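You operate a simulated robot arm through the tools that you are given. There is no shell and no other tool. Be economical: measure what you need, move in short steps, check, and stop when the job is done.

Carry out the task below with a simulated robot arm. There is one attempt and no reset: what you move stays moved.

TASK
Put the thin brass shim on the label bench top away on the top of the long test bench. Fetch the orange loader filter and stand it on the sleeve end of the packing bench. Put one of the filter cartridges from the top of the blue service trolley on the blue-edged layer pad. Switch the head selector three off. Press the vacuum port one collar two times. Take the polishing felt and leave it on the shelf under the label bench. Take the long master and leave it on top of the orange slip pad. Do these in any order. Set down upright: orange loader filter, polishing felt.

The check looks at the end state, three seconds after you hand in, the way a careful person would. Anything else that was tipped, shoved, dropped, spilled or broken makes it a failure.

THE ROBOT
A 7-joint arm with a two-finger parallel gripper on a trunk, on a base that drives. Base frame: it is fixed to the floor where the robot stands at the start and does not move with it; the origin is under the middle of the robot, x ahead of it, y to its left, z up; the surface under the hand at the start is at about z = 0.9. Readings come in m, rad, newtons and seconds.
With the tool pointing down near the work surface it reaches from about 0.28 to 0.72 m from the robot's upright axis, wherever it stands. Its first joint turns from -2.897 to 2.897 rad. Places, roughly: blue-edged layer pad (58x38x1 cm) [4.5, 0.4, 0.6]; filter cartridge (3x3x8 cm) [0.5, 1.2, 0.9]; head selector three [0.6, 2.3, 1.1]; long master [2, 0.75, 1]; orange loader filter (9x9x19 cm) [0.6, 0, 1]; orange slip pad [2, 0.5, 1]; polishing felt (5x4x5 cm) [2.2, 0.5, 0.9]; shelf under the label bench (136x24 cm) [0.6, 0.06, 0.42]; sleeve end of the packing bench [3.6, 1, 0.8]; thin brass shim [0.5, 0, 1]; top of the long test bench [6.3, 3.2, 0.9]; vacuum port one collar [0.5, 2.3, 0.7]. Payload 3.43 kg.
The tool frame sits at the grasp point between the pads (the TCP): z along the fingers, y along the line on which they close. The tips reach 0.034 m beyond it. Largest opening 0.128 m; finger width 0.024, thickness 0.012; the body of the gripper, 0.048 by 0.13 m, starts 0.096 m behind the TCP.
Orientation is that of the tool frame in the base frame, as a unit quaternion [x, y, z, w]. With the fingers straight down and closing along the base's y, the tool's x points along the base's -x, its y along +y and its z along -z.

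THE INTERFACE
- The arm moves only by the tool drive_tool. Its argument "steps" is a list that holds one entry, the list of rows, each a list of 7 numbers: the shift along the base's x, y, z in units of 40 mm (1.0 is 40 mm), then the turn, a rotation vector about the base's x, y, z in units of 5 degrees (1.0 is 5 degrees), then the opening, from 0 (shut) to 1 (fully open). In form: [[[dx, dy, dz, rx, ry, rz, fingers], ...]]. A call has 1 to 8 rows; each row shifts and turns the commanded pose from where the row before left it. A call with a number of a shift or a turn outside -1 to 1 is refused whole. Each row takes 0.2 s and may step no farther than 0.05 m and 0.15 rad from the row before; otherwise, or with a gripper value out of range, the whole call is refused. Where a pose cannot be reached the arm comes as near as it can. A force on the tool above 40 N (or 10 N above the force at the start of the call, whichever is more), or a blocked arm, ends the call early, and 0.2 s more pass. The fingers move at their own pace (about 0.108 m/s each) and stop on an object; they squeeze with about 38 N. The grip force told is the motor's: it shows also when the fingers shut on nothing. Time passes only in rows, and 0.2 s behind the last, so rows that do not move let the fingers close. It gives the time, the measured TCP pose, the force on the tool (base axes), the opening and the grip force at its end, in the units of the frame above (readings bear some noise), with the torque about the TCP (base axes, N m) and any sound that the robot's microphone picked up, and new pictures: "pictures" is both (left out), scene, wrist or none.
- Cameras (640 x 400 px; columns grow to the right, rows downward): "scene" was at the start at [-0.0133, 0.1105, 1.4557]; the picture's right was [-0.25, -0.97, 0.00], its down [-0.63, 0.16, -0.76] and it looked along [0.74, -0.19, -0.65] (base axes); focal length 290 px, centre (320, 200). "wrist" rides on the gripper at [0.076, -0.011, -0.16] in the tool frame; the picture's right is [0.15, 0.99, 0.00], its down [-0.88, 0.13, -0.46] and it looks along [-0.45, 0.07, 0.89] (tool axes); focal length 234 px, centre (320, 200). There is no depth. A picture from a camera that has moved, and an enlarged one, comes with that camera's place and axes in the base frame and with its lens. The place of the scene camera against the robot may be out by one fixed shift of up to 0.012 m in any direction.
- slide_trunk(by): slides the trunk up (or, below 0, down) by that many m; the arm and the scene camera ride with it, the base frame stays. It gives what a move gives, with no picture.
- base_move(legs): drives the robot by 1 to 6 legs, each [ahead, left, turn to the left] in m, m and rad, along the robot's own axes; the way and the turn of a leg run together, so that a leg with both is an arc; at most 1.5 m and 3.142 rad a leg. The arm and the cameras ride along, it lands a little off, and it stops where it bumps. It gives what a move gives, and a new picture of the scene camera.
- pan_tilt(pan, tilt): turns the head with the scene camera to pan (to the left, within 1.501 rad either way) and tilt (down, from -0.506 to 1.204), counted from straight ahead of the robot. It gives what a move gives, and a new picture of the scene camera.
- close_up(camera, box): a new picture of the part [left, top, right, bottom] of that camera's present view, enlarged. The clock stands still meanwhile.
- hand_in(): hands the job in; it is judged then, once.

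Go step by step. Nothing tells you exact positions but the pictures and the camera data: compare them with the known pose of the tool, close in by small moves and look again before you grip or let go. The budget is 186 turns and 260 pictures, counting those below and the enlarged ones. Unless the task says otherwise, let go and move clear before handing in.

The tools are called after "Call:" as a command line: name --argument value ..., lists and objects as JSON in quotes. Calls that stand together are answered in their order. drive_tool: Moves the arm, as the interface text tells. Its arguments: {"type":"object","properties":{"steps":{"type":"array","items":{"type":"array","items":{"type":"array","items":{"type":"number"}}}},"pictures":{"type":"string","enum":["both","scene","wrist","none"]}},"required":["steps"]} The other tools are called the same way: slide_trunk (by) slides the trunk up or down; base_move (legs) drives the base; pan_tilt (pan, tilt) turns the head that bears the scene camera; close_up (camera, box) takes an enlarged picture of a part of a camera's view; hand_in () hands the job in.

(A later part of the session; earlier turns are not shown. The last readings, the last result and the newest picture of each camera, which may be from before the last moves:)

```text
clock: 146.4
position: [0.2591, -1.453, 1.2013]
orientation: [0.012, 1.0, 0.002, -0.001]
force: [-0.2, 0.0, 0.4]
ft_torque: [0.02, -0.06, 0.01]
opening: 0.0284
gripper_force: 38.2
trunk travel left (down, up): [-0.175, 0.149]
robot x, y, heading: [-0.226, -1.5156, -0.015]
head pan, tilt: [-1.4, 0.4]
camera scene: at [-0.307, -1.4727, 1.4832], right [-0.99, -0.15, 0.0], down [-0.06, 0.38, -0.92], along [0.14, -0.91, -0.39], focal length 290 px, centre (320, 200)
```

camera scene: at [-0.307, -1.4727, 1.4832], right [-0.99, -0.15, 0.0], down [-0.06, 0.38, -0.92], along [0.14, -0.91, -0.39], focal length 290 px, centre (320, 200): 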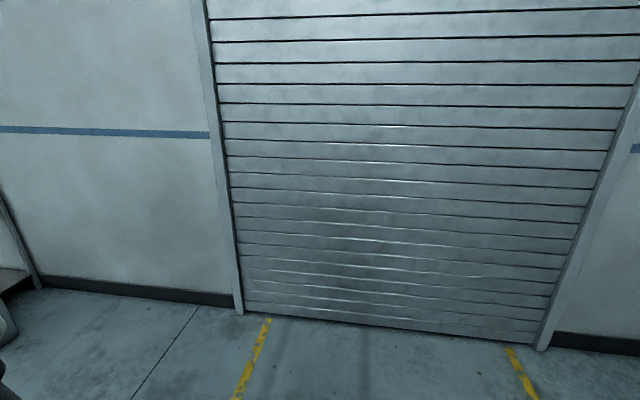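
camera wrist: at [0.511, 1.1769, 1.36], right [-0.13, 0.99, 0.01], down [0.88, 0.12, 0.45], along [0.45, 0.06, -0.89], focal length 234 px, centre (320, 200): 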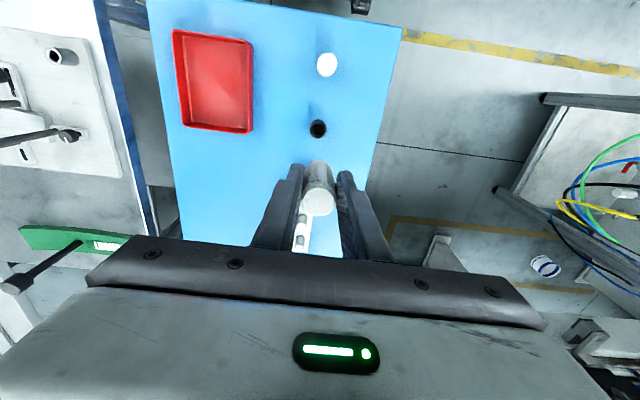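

A rack stands at y −0.75…−1.75, and the wall is at y≈−2.94; there's a passage between. I'll move into it and look ahead.

Call:
base_move --legs '[[0, -0.83, 0]]'

Call:
pan_tilt --pan 0.35 --tilt 0.35

Call:
pan_tilt --pan -0.1 --tilt 0.6

```text
clock: 154.8
position: [0.2449, -2.2812, 1.2008]
orientation: [0.011, 1.0, 0.003, -0.001]
force: [-0.2, 1.3, -0.3]
ft_torque: [-0.03, -0.01, 0.02]
opening: 0.0278
gripper_force: 37.7
trunk travel left (down, up): [-0.175, 0.149]
robot x, y, heading: [-0.2379, -2.3462, -0.013]
head pan, tilt: [-1.4, 0.4]
camera scene: at [-0.3207, -2.3048, 1.4832], right [-0.99, -0.16, 0.0], down [-0.06, 0.38, -0.92], along [0.14, -0.91, -0.39], focal length 290 px, centre (320, 200)
```

scene: 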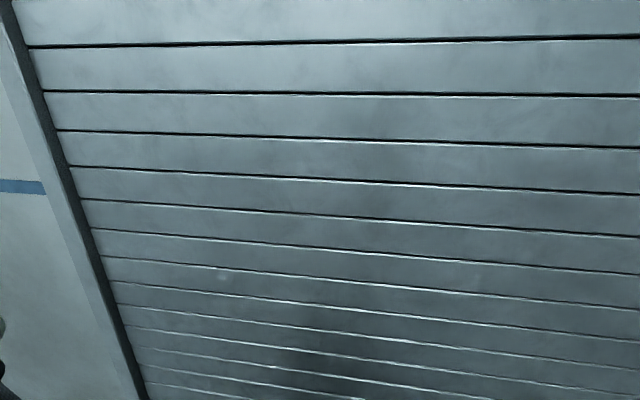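

```text
clock: 156.6
position: [0.2453, -2.2817, 1.2015]
orientation: [0.01, 1.0, 0.003, -0.001]
force: [0.6, 0.8, -0.4]
ft_torque: [0.0, -0.03, 0.0]
opening: 0.0278
gripper_force: 37.8
trunk travel left (down, up): [-0.175, 0.149]
robot x, y, heading: [-0.2409, -2.346, -0.016]
head pan, tilt: [0.351, 0.351]
camera scene: at [-0.2473, -2.1825, 1.4877], right [0.33, -0.94, 0.0], down [-0.32, -0.11, -0.94], along [0.89, 0.31, -0.34], focal length 290 px, centre (320, 200)
```

scene: 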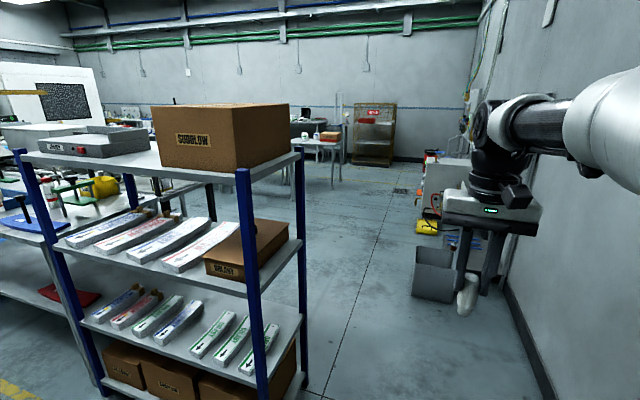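

```text
clock: 157.4
position: [0.2445, -2.2819, 1.201]
orientation: [0.01, 1.0, 0.002, -0.001]
force: [0.6, -0.4, -0.5]
ft_torque: [-0.03, 0.04, -0.01]
opening: 0.0276
gripper_force: 38.1
trunk travel left (down, up): [-0.175, 0.149]
robot x, y, heading: [-0.2432, -2.343, -0.014]
head pan, tilt: [-0.099, 0.6]
camera scene: at [-0.2474, -2.2232, 1.465], right [-0.11, -0.99, 0.0], down [-0.56, 0.06, -0.83], along [0.82, -0.09, -0.56], focal length 290 px, centre (320, 200)
```

scene: 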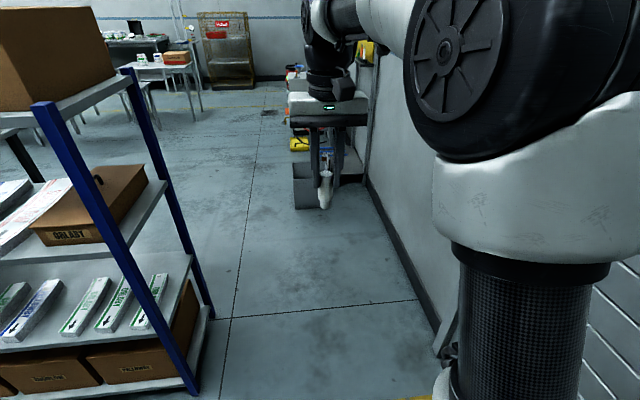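

Call:
base_move --legs '[[1.4, 0.03, 0]]'

Call:
pan_tilt --pan 1.3 --tilt 0.35

Call:
pan_tilt --pan 0.5 --tilt 0.3

```text
clock: 164.4
position: [1.6432, -2.2662, 1.2009]
orientation: [0.008, 1.0, 0.003, -0.001]
force: [0.5, -0.6, -0.5]
ft_torque: [-0.01, -0.01, 0.0]
opening: 0.0277
gripper_force: 38.4
trunk travel left (down, up): [-0.175, 0.149]
robot x, y, heading: [1.1595, -2.334, -0.013]
head pan, tilt: [-0.099, 0.6]
camera scene: at [1.1506, -2.2096, 1.465], right [-0.11, -0.99, 0.0], down [-0.56, 0.06, -0.83], along [0.82, -0.09, -0.56], focal length 290 px, centre (320, 200)
```

scene: 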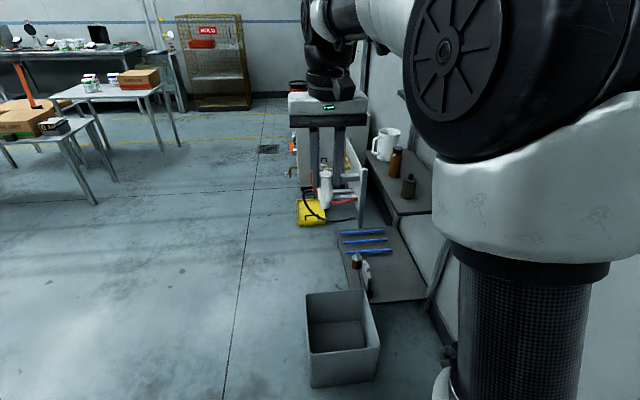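

```text
clock: 165.9
position: [1.6434, -2.2665, 1.2006]
orientation: [0.007, 1.0, 0.003, -0.001]
force: [0.3, 0.2, -0.1]
ft_torque: [-0.01, 0.01, 0.03]
opening: 0.0279
gripper_force: 37.7
trunk travel left (down, up): [-0.175, 0.149]
robot x, y, heading: [1.1547, -2.3345, -0.011]
head pan, tilt: [1.3, 0.351]
camera scene: at [1.0885, -2.1105, 1.4877], right [0.96, -0.28, 0.0], down [-0.1, -0.33, -0.94], along [0.26, 0.9, -0.34], focal length 290 px, centre (320, 200)
```

scene: 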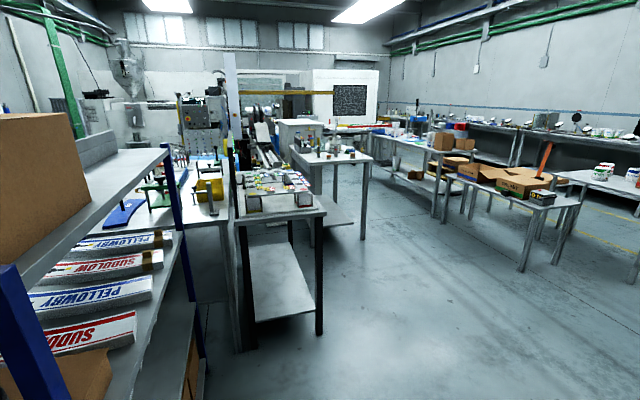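

```text
clock: 167.1
position: [1.6441, -2.2652, 1.2004]
orientation: [0.007, 1.0, 0.002, -0.001]
force: [1.0, -0.1, -0.6]
ft_torque: [0.0, -0.02, -0.01]
opening: 0.028
gripper_force: 38.2
trunk travel left (down, up): [-0.175, 0.149]
robot x, y, heading: [1.1555, -2.3343, -0.014]
head pan, tilt: [0.499, 0.3]
camera scene: at [1.1451, -2.156, 1.4925], right [0.47, -0.88, 0.0], down [-0.26, -0.14, -0.96], along [0.84, 0.45, -0.3], focal length 290 px, centre (320, 200)
```

scene: 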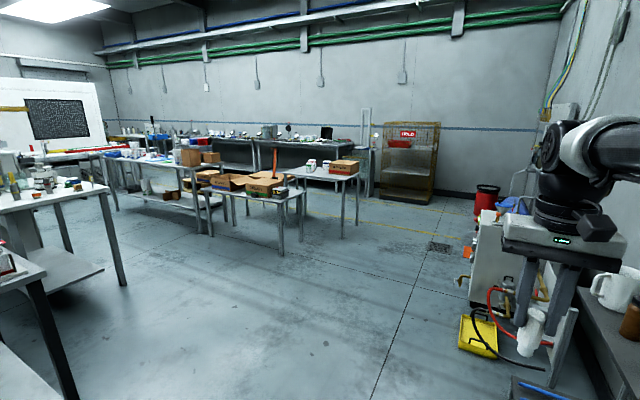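

The room behind is open. I'll drive onto the open floor toward the carton tables and look for the blue-edged pad.

Call:
base_move --legs '[[0, 0.8, 0], [1.3, 0, 0], [0, 0, 0.6]]'

Call:
pan_tilt --pan 0.1 --tilt 0.3

```text
clock: 183.0
position: [2.828, -1.2026, 1.2017]
orientation: [-0.292, 0.956, 0.003, -0.002]
force: [-0.7, -0.5, -0.5]
ft_torque: [-0.04, 0.0, 0.03]
opening: 0.0278
gripper_force: 38.0
trunk travel left (down, up): [-0.175, 0.149]
robot x, y, heading: [2.464, -1.5333, 0.605]
head pan, tilt: [0.499, 0.3]
camera scene: at [2.3505, -1.3969, 1.4925], right [0.89, -0.45, 0.0], down [-0.13, -0.26, -0.96], along [0.43, 0.85, -0.3], focal length 290 px, centre (320, 200)
```

scene: 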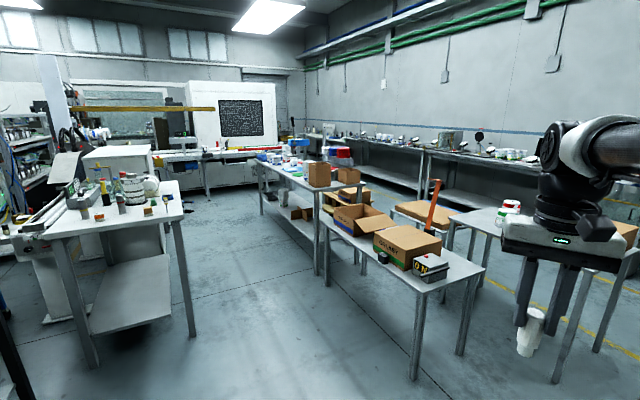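

```text
clock: 183.9
position: [2.8279, -1.2026, 1.2011]
orientation: [-0.293, 0.956, 0.002, -0.002]
force: [-1.1, 0.2, -0.4]
ft_torque: [0.05, -0.03, 0.03]
opening: 0.0276
gripper_force: 38.2
trunk travel left (down, up): [-0.175, 0.149]
robot x, y, heading: [2.4649, -1.5339, 0.601]
head pan, tilt: [0.099, 0.3]
camera scene: at [2.3794, -1.4199, 1.4925], right [0.64, -0.76, 0.0], down [-0.23, -0.19, -0.96], along [0.73, 0.62, -0.3], focal length 290 px, centre (320, 200)
```

scene: 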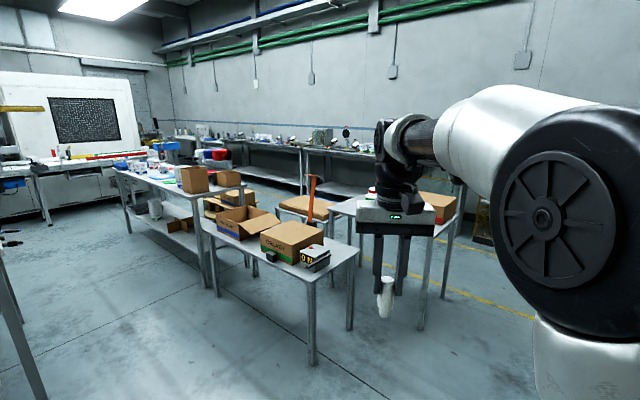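

Call:
close_up --camera "scene" --box '[180, 150, 372, 290]'

```text
2.86 times, centred on (276, 220) of scene
camera zoom: at [2.3794, -1.4199, 1.4925], right [0.64, -0.76, 0.0], down [-0.23, -0.19, -0.96], along [0.73, 0.62, -0.3], focal length 830 px, centre (446, 143)
```

zoom: 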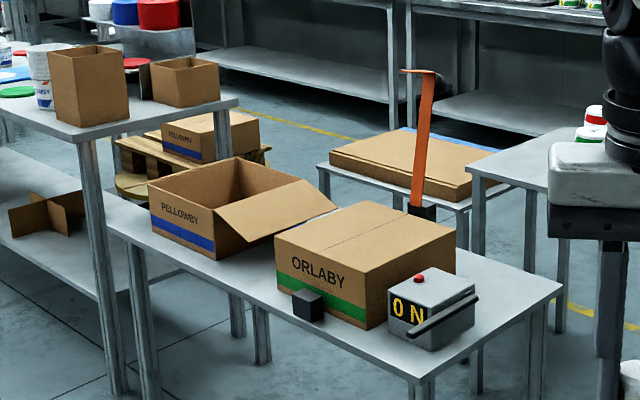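

The pad stand is behind the carton table (brown stack with a blue-edged one behind). I'll drive around by the right side to view it.

Call:
base_move --legs '[[0, 0, -0.6], [1.2, 0, 0], [1.1, 0, 0], [0, 0, 1.57]]'

Call:
pan_tilt --pan 0.4 --tilt 0.4

```text
clock: 200.8
position: [4.6882, -1.061, 1.2]
orientation: [-0.705, 0.71, 0.001, -0.003]
force: [-0.6, 0.2, 0.1]
ft_torque: [0.01, -0.05, -0.01]
opening: 0.0277
gripper_force: 37.9
trunk travel left (down, up): [-0.175, 0.149]
robot x, y, heading: [4.7582, -1.5462, 1.564]
head pan, tilt: [0.099, 0.3]
camera scene: at [4.6036, -1.5522, 1.4925], right [1.0, 0.1, 0.0], down [0.03, -0.29, -0.96], along [-0.09, 0.95, -0.3], focal length 290 px, centre (320, 200)
```

scene: 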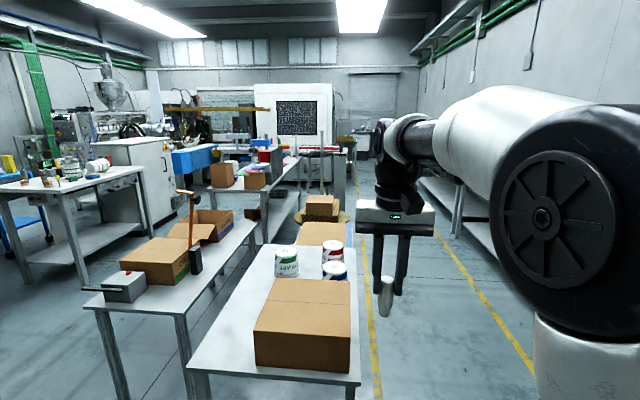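

```text
clock: 201.6
position: [4.6874, -1.0606, 1.2005]
orientation: [-0.704, 0.71, 0.001, -0.003]
force: [-0.9, -0.5, -0.2]
ft_torque: [-0.04, 0.02, 0.0]
opening: 0.0278
gripper_force: 38.1
trunk travel left (down, up): [-0.175, 0.149]
robot x, y, heading: [4.7601, -1.5464, 1.566]
head pan, tilt: [0.4, 0.4]
camera scene: at [4.5769, -1.5597, 1.4832], right [0.92, 0.39, 0.0], down [0.15, -0.36, -0.92], along [-0.36, 0.85, -0.39], focal length 290 px, centre (320, 200)
```

scene: 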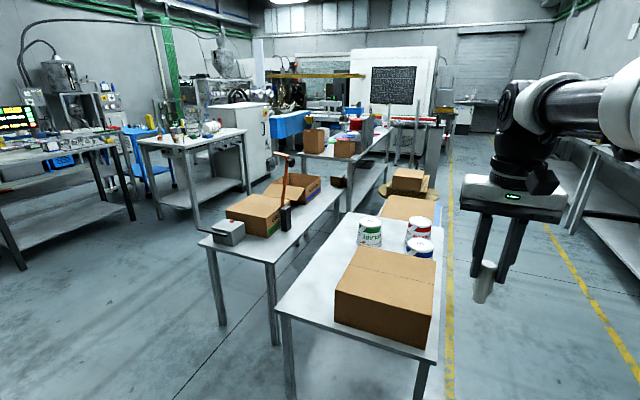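

Call:
base_move --legs '[[0.25, -0.4, 0], [0.6, -0.1, 0], [1.1, 0, 0]]'

Call:
pan_tilt --pan 1.0 --tilt 0.6

```text
clock: 214.3
position: [5.1894, 0.8941, 1.2005]
orientation: [-0.705, 0.709, 0.001, -0.002]
force: [-0.7, 0.4, -0.6]
ft_torque: [-0.02, -0.01, 0.02]
opening: 0.028
gripper_force: 37.6
trunk travel left (down, up): [-0.175, 0.149]
robot x, y, heading: [5.2588, 0.4104, 1.564]
head pan, tilt: [0.4, 0.4]
camera scene: at [5.0774, 0.3957, 1.4832], right [0.92, 0.39, 0.0], down [0.15, -0.36, -0.92], along [-0.36, 0.85, -0.39], focal length 290 px, centre (320, 200)
```

scene: 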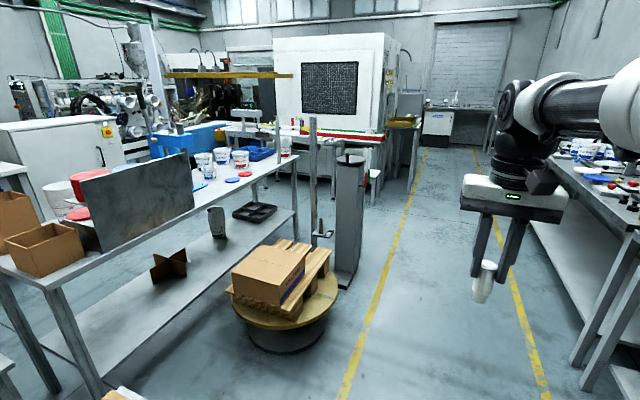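

```text
clock: 215.3
position: [5.1891, 0.8948, 1.2002]
orientation: [-0.704, 0.71, 0.002, -0.003]
force: [0.5, 0.0, -0.5]
ft_torque: [-0.02, 0.01, -0.01]
opening: 0.0277
gripper_force: 37.8
trunk travel left (down, up): [-0.175, 0.149]
robot x, y, heading: [5.2621, 0.4109, 1.569]
head pan, tilt: [1.0, 0.6]
camera scene: at [5.039, 0.3582, 1.465], right [0.54, 0.84, 0.0], down [0.47, -0.31, -0.83], along [-0.69, 0.45, -0.56], focal length 290 px, centre (320, 200)
```

scene: 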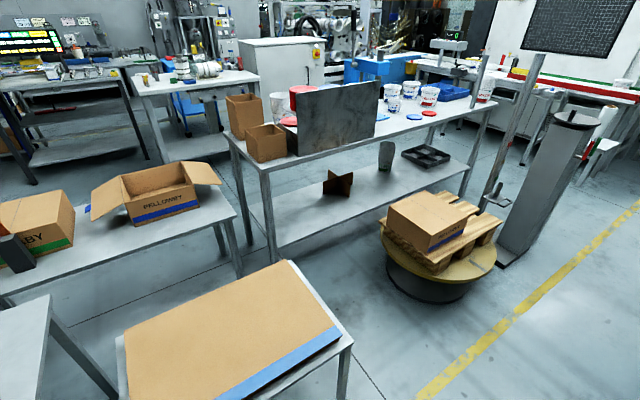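

The blue-edged pad is on the low table, about x 4.28–4.64, y 0.1–0.7. I'll turn to face it.

Call:
base_move --legs '[[0, 0, 1.57], [0.12, 0, 0]]'

Call:
pan_tilt --pan 0.1 --tilt 0.75

```text
clock: 220.4
position: [4.6542, 0.3357, 1.2002]
orientation: [1.0, -0.001, 0.001, 0.003]
force: [0.3, -0.1, -0.9]
ft_torque: [-0.01, -0.01, 0.01]
opening: 0.0277
gripper_force: 37.7
trunk travel left (down, up): [-0.175, 0.149]
robot x, y, heading: [5.1416, 0.4083, -3.135]
head pan, tilt: [1.0, 0.6]
camera scene: at [5.1771, 0.1853, 1.465], right [-0.84, 0.54, 0.0], down [0.3, 0.48, -0.82], along [-0.44, -0.7, -0.57], focal length 290 px, centre (320, 200)
```

scene: 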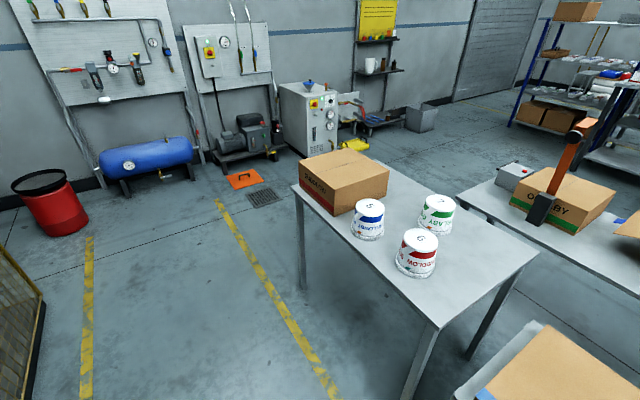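

```text
clock: 221.6
position: [4.6537, 0.3353, 1.2011]
orientation: [1.0, -0.001, 0.001, 0.002]
force: [0.4, 0.0, -0.6]
ft_torque: [0.0, -0.04, 0.0]
opening: 0.0277
gripper_force: 38.3
trunk travel left (down, up): [-0.175, 0.149]
robot x, y, heading: [5.1364, 0.4094, -3.133]
head pan, tilt: [0.099, 0.75]
camera scene: at [5.1422, 0.2513, 1.4521], right [-0.1, 0.99, 0.0], down [0.68, 0.07, -0.73], along [-0.73, -0.08, -0.68], focal length 290 px, centre (320, 200)
```

scene: 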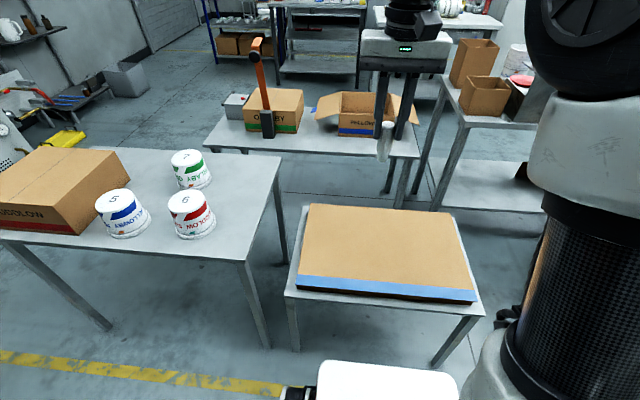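

Call:
slide_trunk --by -0.17

Call:
drive_tool --steps '[[[-0.8, 0.3, -0.5, 0, 0, 0, 0], [-0.8, 0.3, -0.6, 0, 0, 0, 0], [-0.8, 0.3, -0.6, 0, 0, 0, 0], [-0.8, 0.3, -0.6, 0, 0, 0, 0], [-0.6, 0.4, -0.8, 0, 0, 0, 0], [0, 0, -1, 0, 0, 0, 0], [0, 0, -1, 0, 0, 0, 0], [0, 0, -1, 0, 0, 0, 0]]]'

```text
clock: 223.6
position: [4.6538, 0.335, 1.0309]
orientation: [1.0, -0.002, 0.0, 0.002]
force: [-0.3, 0.1, -0.3]
ft_torque: [0.0, -0.04, 0.0]
opening: 0.0278
gripper_force: 37.7
trunk travel left (down, up): [-0.005, 0.319]
robot x, y, heading: [5.139, 0.4061, -3.139]
head pan, tilt: [0.099, 0.75]
```

```text
clock: 225.4
position: [4.5018, 0.3986, 0.7859]
orientation: [1.0, -0.002, 0.001, 0.003]
force: [0.2, -0.3, -0.3]
ft_torque: [0.0, 0.03, 0.01]
opening: 0.0279
gripper_force: 37.9
trunk travel left (down, up): [-0.005, 0.319]
robot x, y, heading: [5.1358, 0.4104, -3.139]
head pan, tilt: [0.099, 0.75]
camera scene: at [5.1424, 0.2514, 1.2821], right [-0.1, 0.99, 0.0], down [0.68, 0.07, -0.73], along [-0.73, -0.08, -0.68], focal length 290 px, centre (320, 200)
camera wrist: at [4.578, 0.4116, 0.9453], right [0.14, -0.99, 0.0], down [-0.88, -0.13, 0.46], along [-0.45, -0.07, -0.89], focal length 234 px, centre (320, 200)
```

scene: 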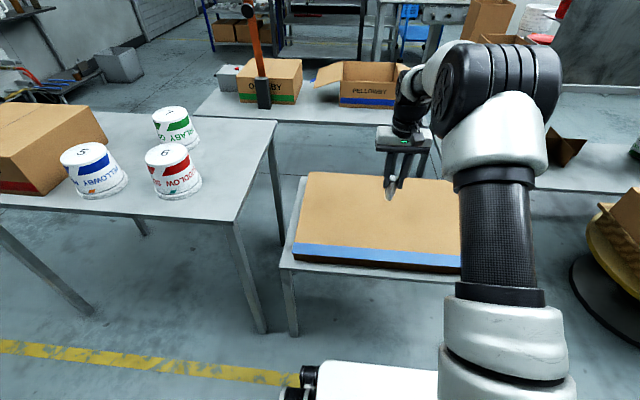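
wrist: 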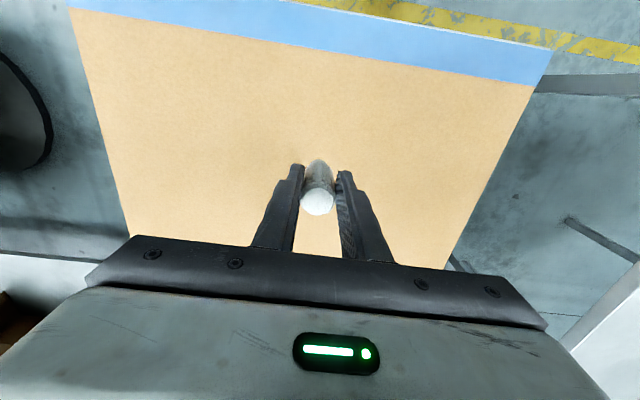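

Call:
drive_tool --steps '[[[0, 0, -1, 0, 0, 0, 0], [0, 0, -0.6, 0, 0, 0, 0], [0, 0, -0.3, 0, 0, 0, 0], [0, 0, -0.15, 0, 0, 0, 0], [0, 0, -0.1, 0, 0, 0, 0]]]'

Call:
close_up --camera "scene" --box '[360, 160, 424, 240]'

```text
clock: 226.6
position: [4.5019, 0.4005, 0.7004]
orientation: [1.0, -0.002, 0.001, 0.003]
force: [0.1, -0.1, 0.1]
ft_torque: [0.02, -0.02, 0.0]
opening: 0.0274
gripper_force: 38.3
trunk travel left (down, up): [-0.005, 0.319]
robot x, y, heading: [5.1362, 0.4086, -3.138]
head pan, tilt: [0.099, 0.75]
camera scene: at [5.1422, 0.2514, 1.2821], right [-0.1, 0.99, 0.0], down [0.68, 0.07, -0.73], along [-0.73, -0.08, -0.68], focal length 290 px, centre (320, 200)
camera wrist: at [4.578, 0.4123, 0.8597], right [0.14, -0.99, 0.0], down [-0.88, -0.13, 0.45], along [-0.45, -0.07, -0.89], focal length 234 px, centre (320, 200)
```

scene: 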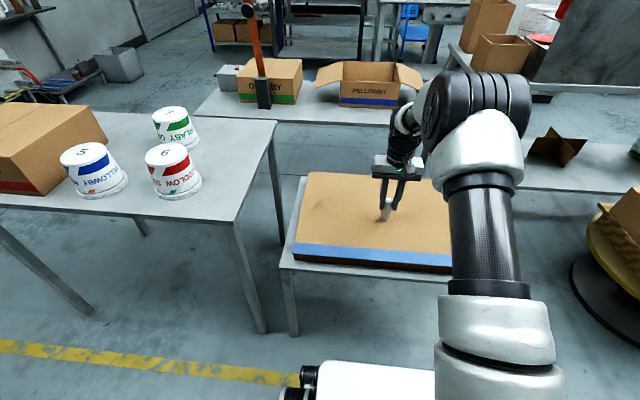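
wrist: 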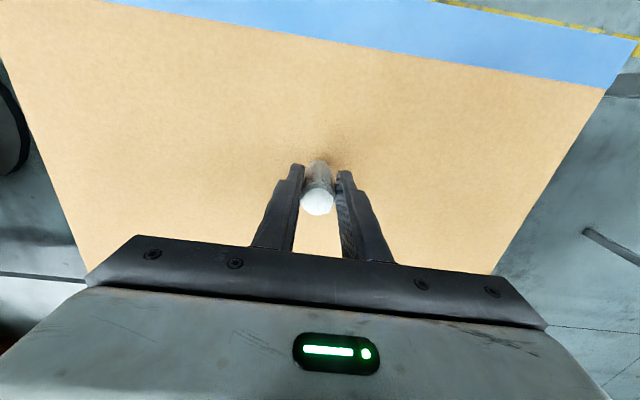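

```text
5.00 times, centred on (392, 200) of scene
camera zoom: at [5.1422, 0.2514, 1.2821], right [-0.1, 0.99, 0.0], down [0.68, 0.07, -0.73], along [-0.73, -0.08, -0.68], focal length 1452 px, centre (-40, 200)
```

zoom: 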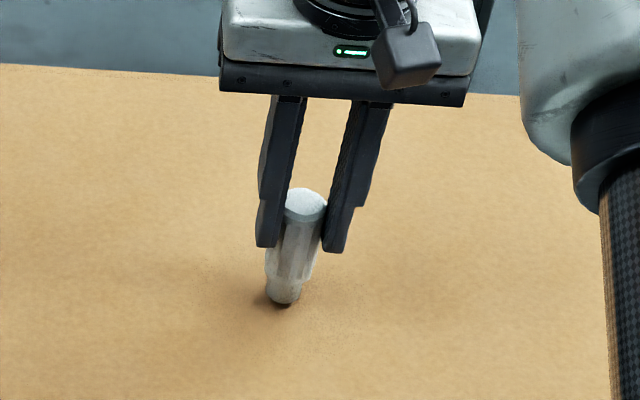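

Call:
drive_tool --steps '[[[0, 0, -0.1, 0, 0, 0, 0], [0, 0, -0.1, 0, 0, 0, 0]]]' --pictures "none"

Call:
drive_tool --steps '[[[0, 0, -0.1, 0, 0, 0, 0], [0, 0, -0.05, 0, 0, 0, 0]]]' --pictures "none"

Call:
close_up --camera "scene" --box '[360, 160, 424, 240]'

```text
clock: 227.2
position: [4.5011, 0.4007, 0.6937]
orientation: [1.0, -0.002, -0.001, 0.002]
force: [3.2, 0.6, 7.8]
ft_torque: [0.01, -0.2, 0.0]
opening: 0.0275
gripper_force: 37.6
trunk travel left (down, up): [-0.005, 0.319]
robot x, y, heading: [5.137, 0.4111, -3.139]
head pan, tilt: [0.099, 0.75]
```

```text
clock: 227.8
position: [4.4987, 0.4, 0.6922]
orientation: [1.0, -0.001, -0.005, 0.003]
force: [3.0, 0.9, 34.0]
ft_torque: [-0.02, 0.22, 0.0]
opening: 0.028
gripper_force: 38.2
trunk travel left (down, up): [-0.005, 0.319]
robot x, y, heading: [5.1362, 0.4082, -3.138]
head pan, tilt: [0.099, 0.75]
```

```text
5.00 times, centred on (392, 200) of scene
camera zoom: at [5.1447, 0.2514, 1.2825], right [-0.1, 0.99, 0.0], down [0.68, 0.07, -0.73], along [-0.73, -0.08, -0.68], focal length 1452 px, centre (-40, 200)
```

zoom: 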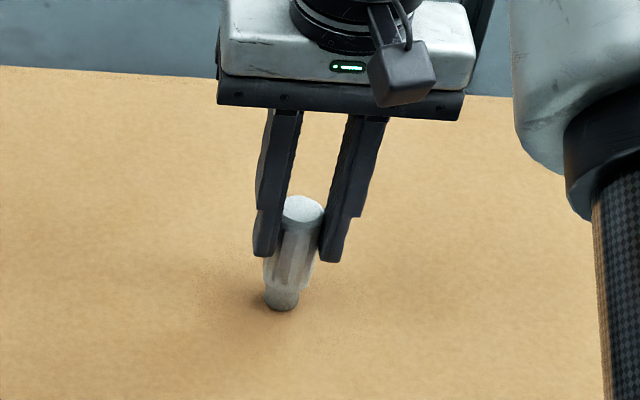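

Contact with the pad. I'll ease off a little, open, and rise clear.

Call:
drive_tool --steps '[[[0, 0, 0.1, 0, 0, 0, 0], [0, 0, 0, 0, 0, 0, 0.3], [0, 0, 0, 0, 0, 0, 0.6], [0, 0, 0, 0, 0, 0, 0.6], [0, 0, 0.5, 0, 0, 0, 0.6], [0, 0, 0.9, 0, 0, 0, 0.6], [0, 0, 0.9, 0, 0, 0, 0.6], [0, 0, 0.9, 0, 0, 0, 0.6]]]'

```text
clock: 229.6
position: [4.5029, 0.3984, 0.8178]
orientation: [1.0, -0.001, 0.001, 0.002]
force: [-0.5, 0.1, -0.6]
ft_torque: [0.01, -0.04, 0.0]
opening: 0.0768
gripper_force: 0.0
trunk travel left (down, up): [-0.005, 0.319]
robot x, y, heading: [5.1403, 0.4097, -3.139]
head pan, tilt: [0.099, 0.75]
camera scene: at [5.142, 0.2514, 1.2821], right [-0.1, 0.99, 0.0], down [0.68, 0.07, -0.73], along [-0.73, -0.08, -0.68], focal length 290 px, centre (320, 200)
camera wrist: at [4.5787, 0.4123, 0.9779], right [0.14, -0.99, 0.0], down [-0.88, -0.13, 0.45], along [-0.45, -0.07, -0.89], focal length 234 px, centre (320, 200)
```

scene: 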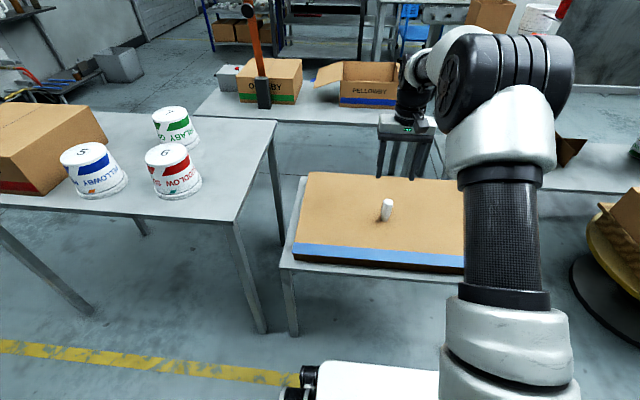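
wrist: 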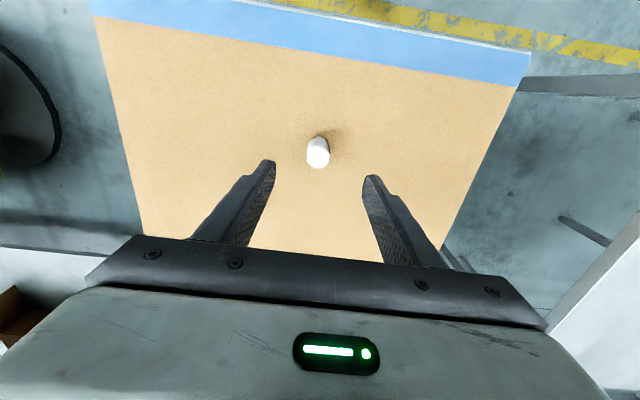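

The cartridge stands on the pad. Now I'll tuck the arm and drive to the near end of bench two (x≈2.05) for the master and the felt.

Call:
drive_tool --steps '[[[0.3, 0, 0.95, 0, 0, 0, 0.6], [0.85, 0, 0.85, 0, 0, 0, 0.6], [0.85, 0, 0.85, 0, 0, 0, 0.6], [0.85, 0, 0.85, 0, 0, 0, 0.6], [0.85, 0, 0.85, 0, 0, 0, 0.6], [0.85, 0, 0.85, 0, 0, 0, 0.6]]]' --pictures "none"

Call:
slide_trunk --by 0.17

Call:
base_move --legs '[[-0.13, 0, 0], [0, 1.25, 0], [0.5, 0.7, 0], [1.4, 0, 0], [1.3, 0, 0], [0, 0, -1.57]]'

Call:
pan_tilt --pan 0.1 --tilt 0.4

```text
clock: 231.0
position: [4.6844, 0.3995, 1.0263]
orientation: [1.0, -0.002, 0.0, 0.003]
force: [-0.9, 0.7, 0.0]
ft_torque: [-0.03, -0.05, 0.01]
opening: 0.0769
gripper_force: 0.1
trunk travel left (down, up): [-0.005, 0.319]
robot x, y, heading: [5.1407, 0.4073, -3.138]
head pan, tilt: [0.099, 0.75]
```

```text
clock: 232.9
position: [4.6838, 0.3989, 1.1966]
orientation: [1.0, -0.001, 0.001, 0.002]
force: [-0.7, -0.4, -0.7]
ft_torque: [-0.03, 0.03, 0.0]
opening: 0.077
gripper_force: 0.0
trunk travel left (down, up): [-0.175, 0.149]
robot x, y, heading: [5.1404, 0.4071, -3.135]
head pan, tilt: [0.099, 0.75]
```

```text
clock: 269.6
position: [2.0435, -1.0752, 1.196]
orientation: [-0.702, 0.712, 0.001, -0.002]
force: [-0.4, 0.5, 0.2]
ft_torque: [-0.01, 0.05, -0.02]
opening: 0.0768
gripper_force: 0.0
trunk travel left (down, up): [-0.175, 0.149]
robot x, y, heading: [2.0482, -1.5313, 1.566]
head pan, tilt: [0.099, 0.75]
camera scene: at [1.8944, -1.5449, 1.4521], right [1.0, 0.09, 0.0], down [0.06, -0.68, -0.73], along [-0.07, 0.73, -0.68], focal length 290 px, centre (320, 200)
```

scene: 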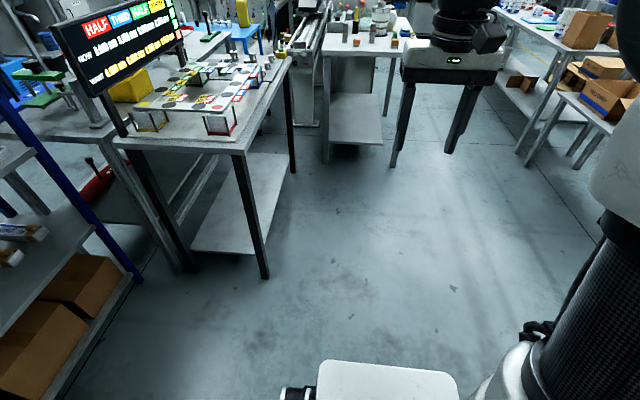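

```text
clock: 270.4
position: [2.0444, -1.0747, 1.1971]
orientation: [-0.702, 0.712, 0.001, -0.003]
force: [0.1, 0.5, 0.3]
ft_torque: [-0.02, -0.02, 0.0]
opening: 0.077
gripper_force: 0.1
trunk travel left (down, up): [-0.175, 0.149]
robot x, y, heading: [2.0514, -1.5268, 1.566]
head pan, tilt: [0.099, 0.4]
camera scene: at [1.8935, -1.5352, 1.4831], right [1.0, 0.09, 0.0], down [0.04, -0.39, -0.92], along [-0.09, 0.92, -0.39], focal length 290 px, centre (320, 200)
```

scene: 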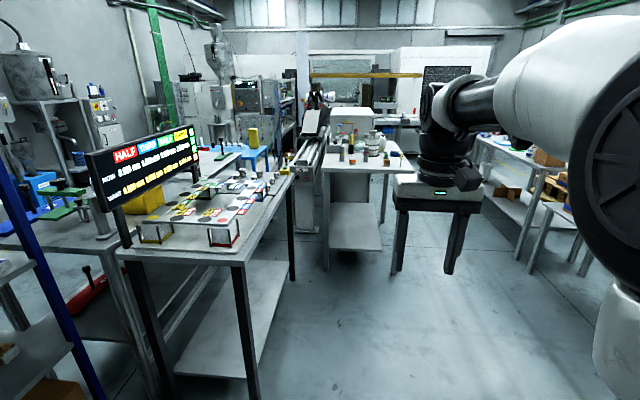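

Call:
base_move --legs '[[1.3, 0.0, 0]]'

Call:
pan_tilt --pan -0.05 --tilt 0.7

Call:
close_up --camera "scene" --box '[220, 80, 460, 240]'

```text
clock: 276.9
position: [2.0601, 0.2205, 1.1975]
orientation: [-0.701, 0.713, 0.001, -0.002]
force: [-0.3, -0.2, -0.3]
ft_torque: [-0.03, 0.0, -0.04]
opening: 0.077
gripper_force: 0.2
trunk travel left (down, up): [-0.175, 0.149]
robot x, y, heading: [2.0621, -0.2348, 1.562]
head pan, tilt: [0.099, 0.4]
camera scene: at [1.9064, -0.2389, 1.4832], right [1.0, 0.09, 0.0], down [0.03, -0.39, -0.92], along [-0.08, 0.92, -0.39], focal length 290 px, centre (320, 200)
```

scene: 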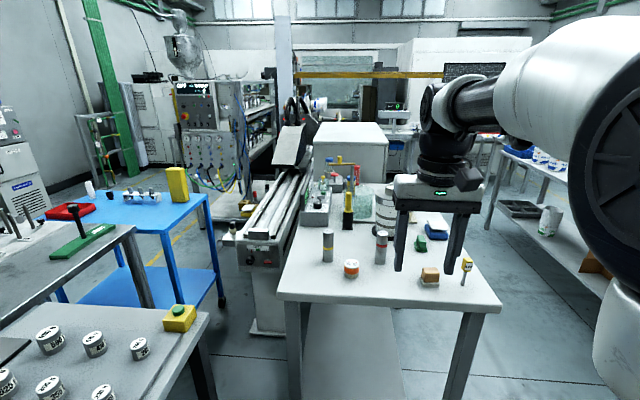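

```text
clock: 277.7
position: [2.0596, 0.2209, 1.1965]
orientation: [-0.7, 0.714, 0.001, -0.002]
force: [-0.1, 0.0, 0.2]
ft_torque: [-0.04, -0.04, 0.0]
opening: 0.0767
gripper_force: 0.1
trunk travel left (down, up): [-0.175, 0.149]
robot x, y, heading: [2.0582, -0.2342, 1.557]
head pan, tilt: [-0.051, 0.7]
camera scene: at [1.9198, -0.2464, 1.4564], right [1.0, -0.06, 0.0], down [-0.04, -0.64, -0.77], along [0.05, 0.76, -0.64], focal length 290 px, centre (320, 200)
```

scene: 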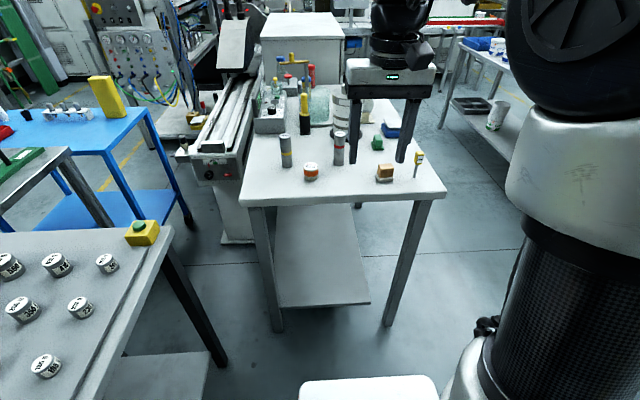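

```text
2.50 times, centred on (340, 160) of scene
camera zoom: at [1.9198, -0.2464, 1.4564], right [1.0, -0.06, 0.0], down [-0.04, -0.64, -0.77], along [0.05, 0.76, -0.64], focal length 726 px, centre (270, 300)
```

zoom: 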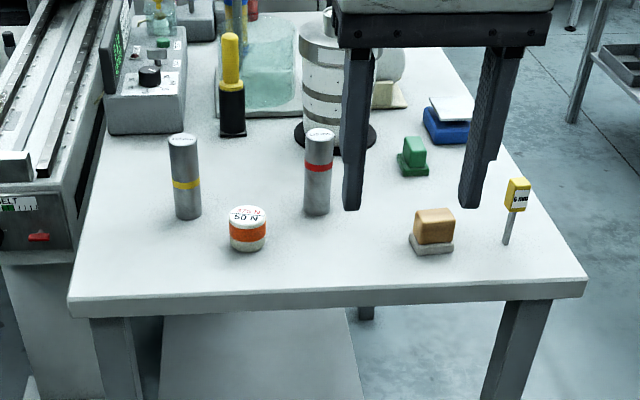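

Bench two holds cylinders, an orange-banded puck, a brown felt block and more. I'll zoom in to identify the master and slip pad.

Call:
close_up --camera "scene" --box '[270, 110, 366, 190]'

Call:
close_up --camera "scene" --box '[236, 60, 332, 120]'

Call:
close_up --camera "scene" --box '[366, 120, 446, 190]'

```text
5.00 times, centred on (318, 150) of scene
camera zoom: at [1.9198, -0.2464, 1.4564], right [1.0, -0.06, 0.0], down [-0.04, -0.64, -0.77], along [0.05, 0.76, -0.64], focal length 1452 px, centre (330, 450)
```

zoom: 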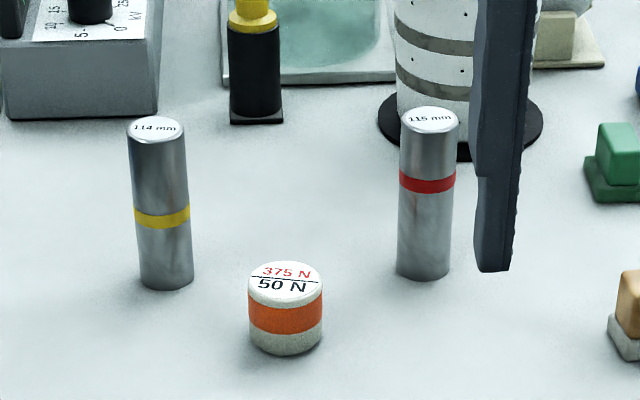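

```text
6.67 times, centred on (284, 90) of scene
camera zoom: at [1.9198, -0.2464, 1.4564], right [1.0, -0.06, 0.0], down [-0.04, -0.64, -0.77], along [0.05, 0.76, -0.64], focal length 1936 px, centre (560, 933)
```

zoom: 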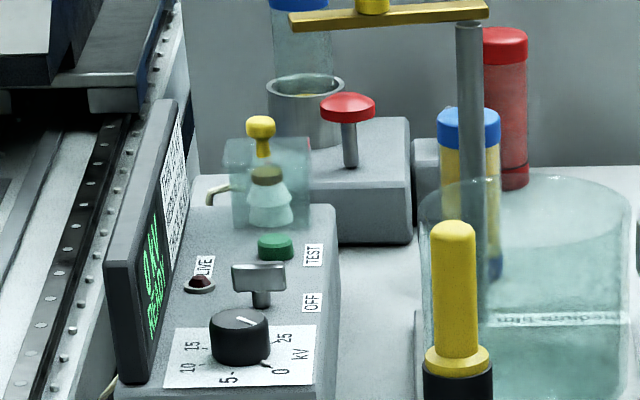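

```text
5.71 times, centred on (406, 155) of scene
camera zoom: at [1.9198, -0.2464, 1.4564], right [1.0, -0.06, 0.0], down [-0.04, -0.64, -0.77], along [0.05, 0.76, -0.64], focal length 1660 px, centre (-171, 457)
```

zoom: 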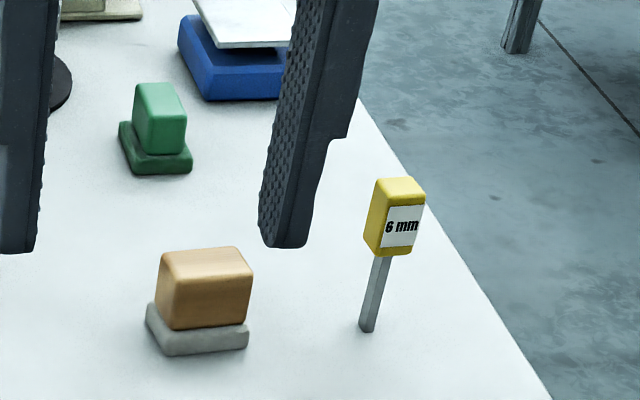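

The 115 mm red-banded cylinder is the long master and the orange-banded puck is the slip pad; the brown block is the felt. I'll move closer and hover above the master.

Call:
base_move --legs '[[0.23, 0, 0]]'

Call:
drive_tool --steps '[[[-0.1, 0.8, -0.3, 0, 0, 0, 0.6], [-0.1, 0.8, -0.4, 0, 0, 0, 0.6], [-0.1, 0.8, -0.4, 0, 0, 0, 0.6], [-0.1, 0.6, -0.4, 0, 0, 0, 0.6], [0, 0, 0, 0, 0, 0, 0.6]]]' --pictures "wrist"

```text
clock: 279.4
position: [2.0622, 0.4493, 1.1964]
orientation: [-0.7, 0.714, 0.001, -0.002]
force: [0.1, -0.3, -0.5]
ft_torque: [-0.02, 0.02, -0.01]
opening: 0.0771
gripper_force: 0.0
trunk travel left (down, up): [-0.175, 0.149]
robot x, y, heading: [2.065, -0.0052, 1.557]
head pan, tilt: [-0.051, 0.7]
camera scene: at [1.9228, -0.0184, 1.4563], right [1.0, -0.06, 0.0], down [-0.04, -0.64, -0.76], along [0.05, 0.76, -0.64], focal length 290 px, centre (320, 200)
```

scene: 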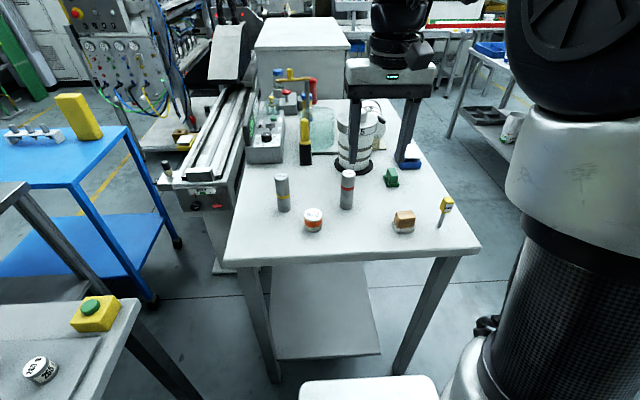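

```text
clock: 280.6
position: [2.0463, 0.5698, 1.1362]
orientation: [-0.701, 0.714, 0.001, -0.003]
force: [-0.6, 0.0, -0.5]
ft_torque: [0.02, -0.01, -0.01]
opening: 0.0767
gripper_force: 0.0
trunk travel left (down, up): [-0.175, 0.149]
robot x, y, heading: [2.0637, -0.0037, 1.559]
head pan, tilt: [-0.051, 0.7]
camera wrist: at [2.0571, 0.4953, 1.2961], right [-0.99, -0.13, 0.0], down [-0.11, 0.88, 0.46], along [-0.06, 0.45, -0.89], focal length 234 px, centre (320, 200)
```

wrist: 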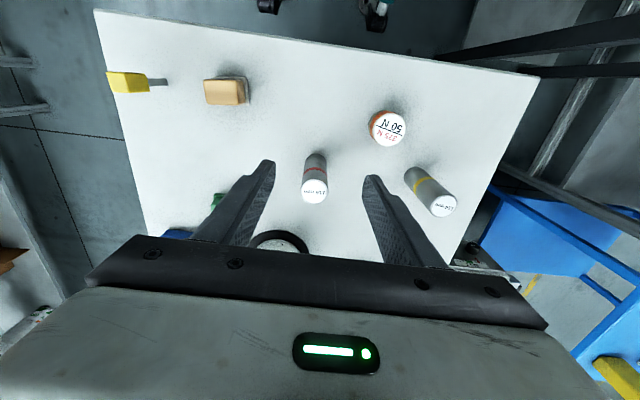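

Call:
drive_tool --steps '[[[0.05, 0.7, -0.2, 0, 0, 0, 0.6], [0, 0.55, -0.4, 0, 0, 0, 0.6], [0, 0, -0.9, 0, 0, 0, 0.6], [0, 0, -0.9, 0, 0, 0, 0.6], [0, 0, -0.9, 0, 0, 0, 0.6], [0, 0, -0.7, 0, 0, 0, 0.6], [0, 0, 0, 0, 0, 0, 0.6]]]' --pictures "wrist"

```text
clock: 282.2
position: [2.0479, 0.6196, 0.9762]
orientation: [-0.7, 0.714, 0.002, -0.002]
force: [-0.1, -0.1, 0.3]
ft_torque: [-0.01, 0.0, 0.0]
opening: 0.0769
gripper_force: 0.0
trunk travel left (down, up): [-0.175, 0.149]
robot x, y, heading: [2.0637, -0.0084, 1.562]
head pan, tilt: [-0.051, 0.7]
camera wrist: at [2.059, 0.5444, 1.1352], right [-0.99, -0.13, 0.0], down [-0.11, 0.88, 0.46], along [-0.06, 0.45, -0.89], focal length 234 px, centre (320, 200)
```

wrist: 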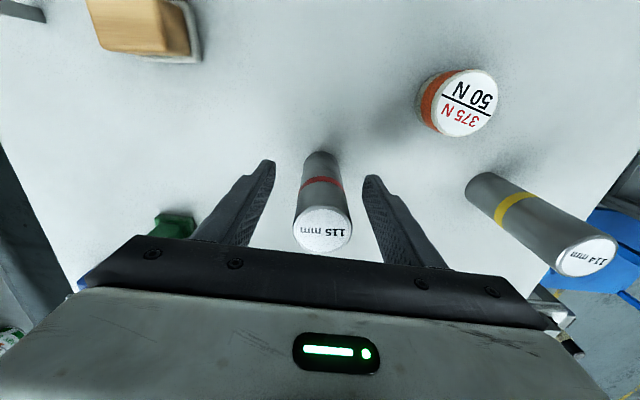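

Call:
drive_tool --steps '[[[0, 0, 0, 0, 0, 0, 0], [0, 0, 0, 0, 0, 0, 0], [0, 0, 0, 0, 0, 0, 0], [0, 0, 0.15, 0, 0, 0, 0], [0, 0, 0.9, 0, 0, 0, 0], [0, 0, 0.9, 0, 0, 0, 0], [0, 0, 0.5, 0, 0, 0, 0]]]' --pictures "none"

Call:
drive_tool --steps '[[[-0.5, -0.9, 0, 0, 0, 0, 0], [-0.5, -0.9, 0, 0, 0, 0, 0], [0, 0, 0, 0, 0, 0, 0]]]' --pictures "both"

```text
clock: 283.8
position: [2.0483, 0.6191, 1.0745]
orientation: [-0.701, 0.713, 0.001, -0.003]
force: [0.0, 0.4, -5.9]
ft_torque: [-0.05, -0.01, -0.04]
opening: 0.0372
gripper_force: 38.1
trunk travel left (down, up): [-0.175, 0.149]
robot x, y, heading: [2.0665, -0.0048, 1.557]
head pan, tilt: [-0.051, 0.7]
```

```text
clock: 284.6
position: [2.0102, 0.5472, 1.0745]
orientation: [-0.7, 0.714, 0.0, -0.002]
force: [-0.7, 0.5, -4.2]
ft_torque: [-0.02, 0.0, 0.0]
opening: 0.0377
gripper_force: 37.8
trunk travel left (down, up): [-0.175, 0.149]
robot x, y, heading: [2.0631, -0.0049, 1.56]
head pan, tilt: [-0.051, 0.7]
camera scene: at [1.9227, -0.0182, 1.4563], right [1.0, -0.06, 0.0], down [-0.04, -0.64, -0.76], along [0.05, 0.76, -0.64], focal length 290 px, centre (320, 200)
camera wrist: at [2.0203, 0.4721, 1.2333], right [-0.99, -0.13, 0.0], down [-0.11, 0.88, 0.45], along [-0.06, 0.45, -0.89], focal length 234 px, centre (320, 200)
```

scene: 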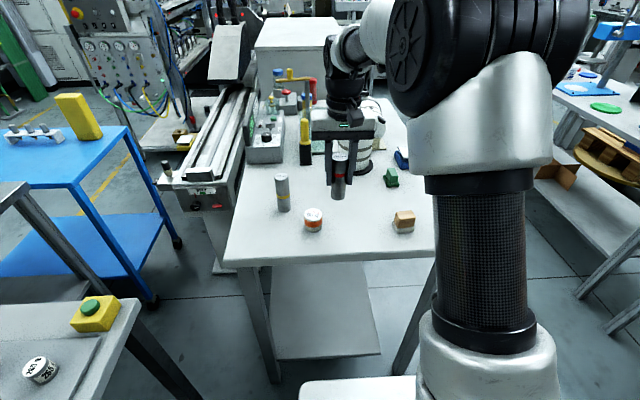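
wrist: 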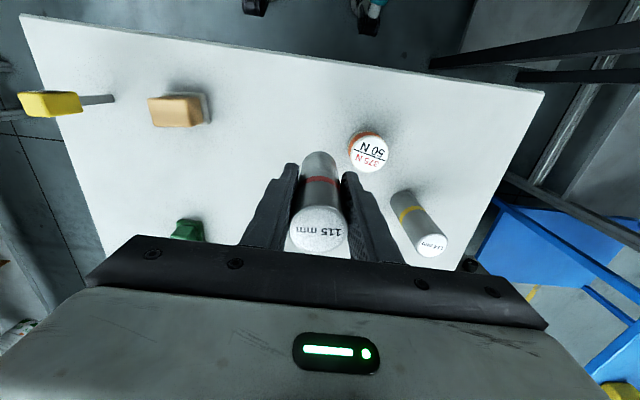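

Call:
drive_tool --steps '[[[-0.85, 0, 0, 0, 0, 0, 0], [-0.83, 0, 0, 0, 0, 0, 0], [0, 0, -0.6, 0, 0, 0, 0], [0, 0, -0.3, 0, 0, 0, 0], [0, 0, 0, 0, 0, 0, 0]]]' --pictures "none"

Call:
close_up --camera "scene" --box '[272, 150, 368, 240]'

Call:
close_up --camera "wrist" --box '[260, 110, 380, 260]'

```text
clock: 285.8
position: [1.9422, 0.5485, 1.0374]
orientation: [-0.7, 0.714, 0.001, -0.002]
force: [0.0, -0.4, -5.9]
ft_torque: [-0.01, 0.0, 0.01]
opening: 0.0374
gripper_force: 38.0
trunk travel left (down, up): [-0.175, 0.149]
robot x, y, heading: [2.0652, -0.0091, 1.56]
head pan, tilt: [-0.051, 0.7]
```

```text
4.44 times, centred on (320, 195) of scene
camera zoom: at [1.9227, -0.018, 1.4563], right [1.0, -0.06, 0.0], down [-0.04, -0.64, -0.76], along [0.05, 0.76, -0.64], focal length 1291 px, centre (320, 222)
```

zoom: 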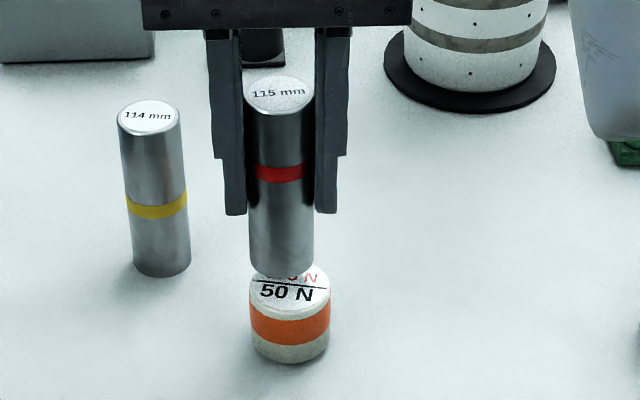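

```text
2.67 times, centred on (320, 185) of wrist
camera zoom: at [1.953, 0.4726, 1.1968], right [-0.99, -0.13, 0.0], down [-0.11, 0.88, 0.45], along [-0.06, 0.45, -0.89], focal length 624 px, centre (320, 240)
```

zoom: 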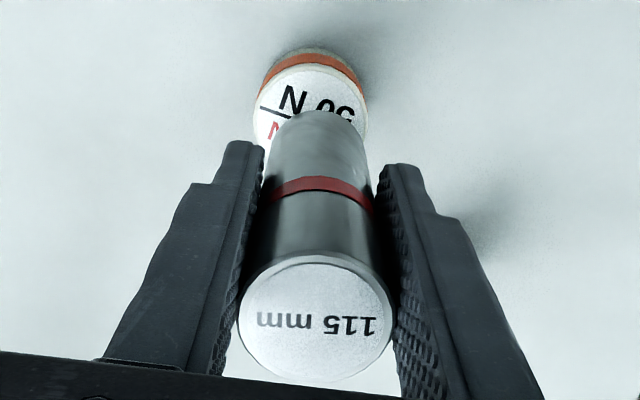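

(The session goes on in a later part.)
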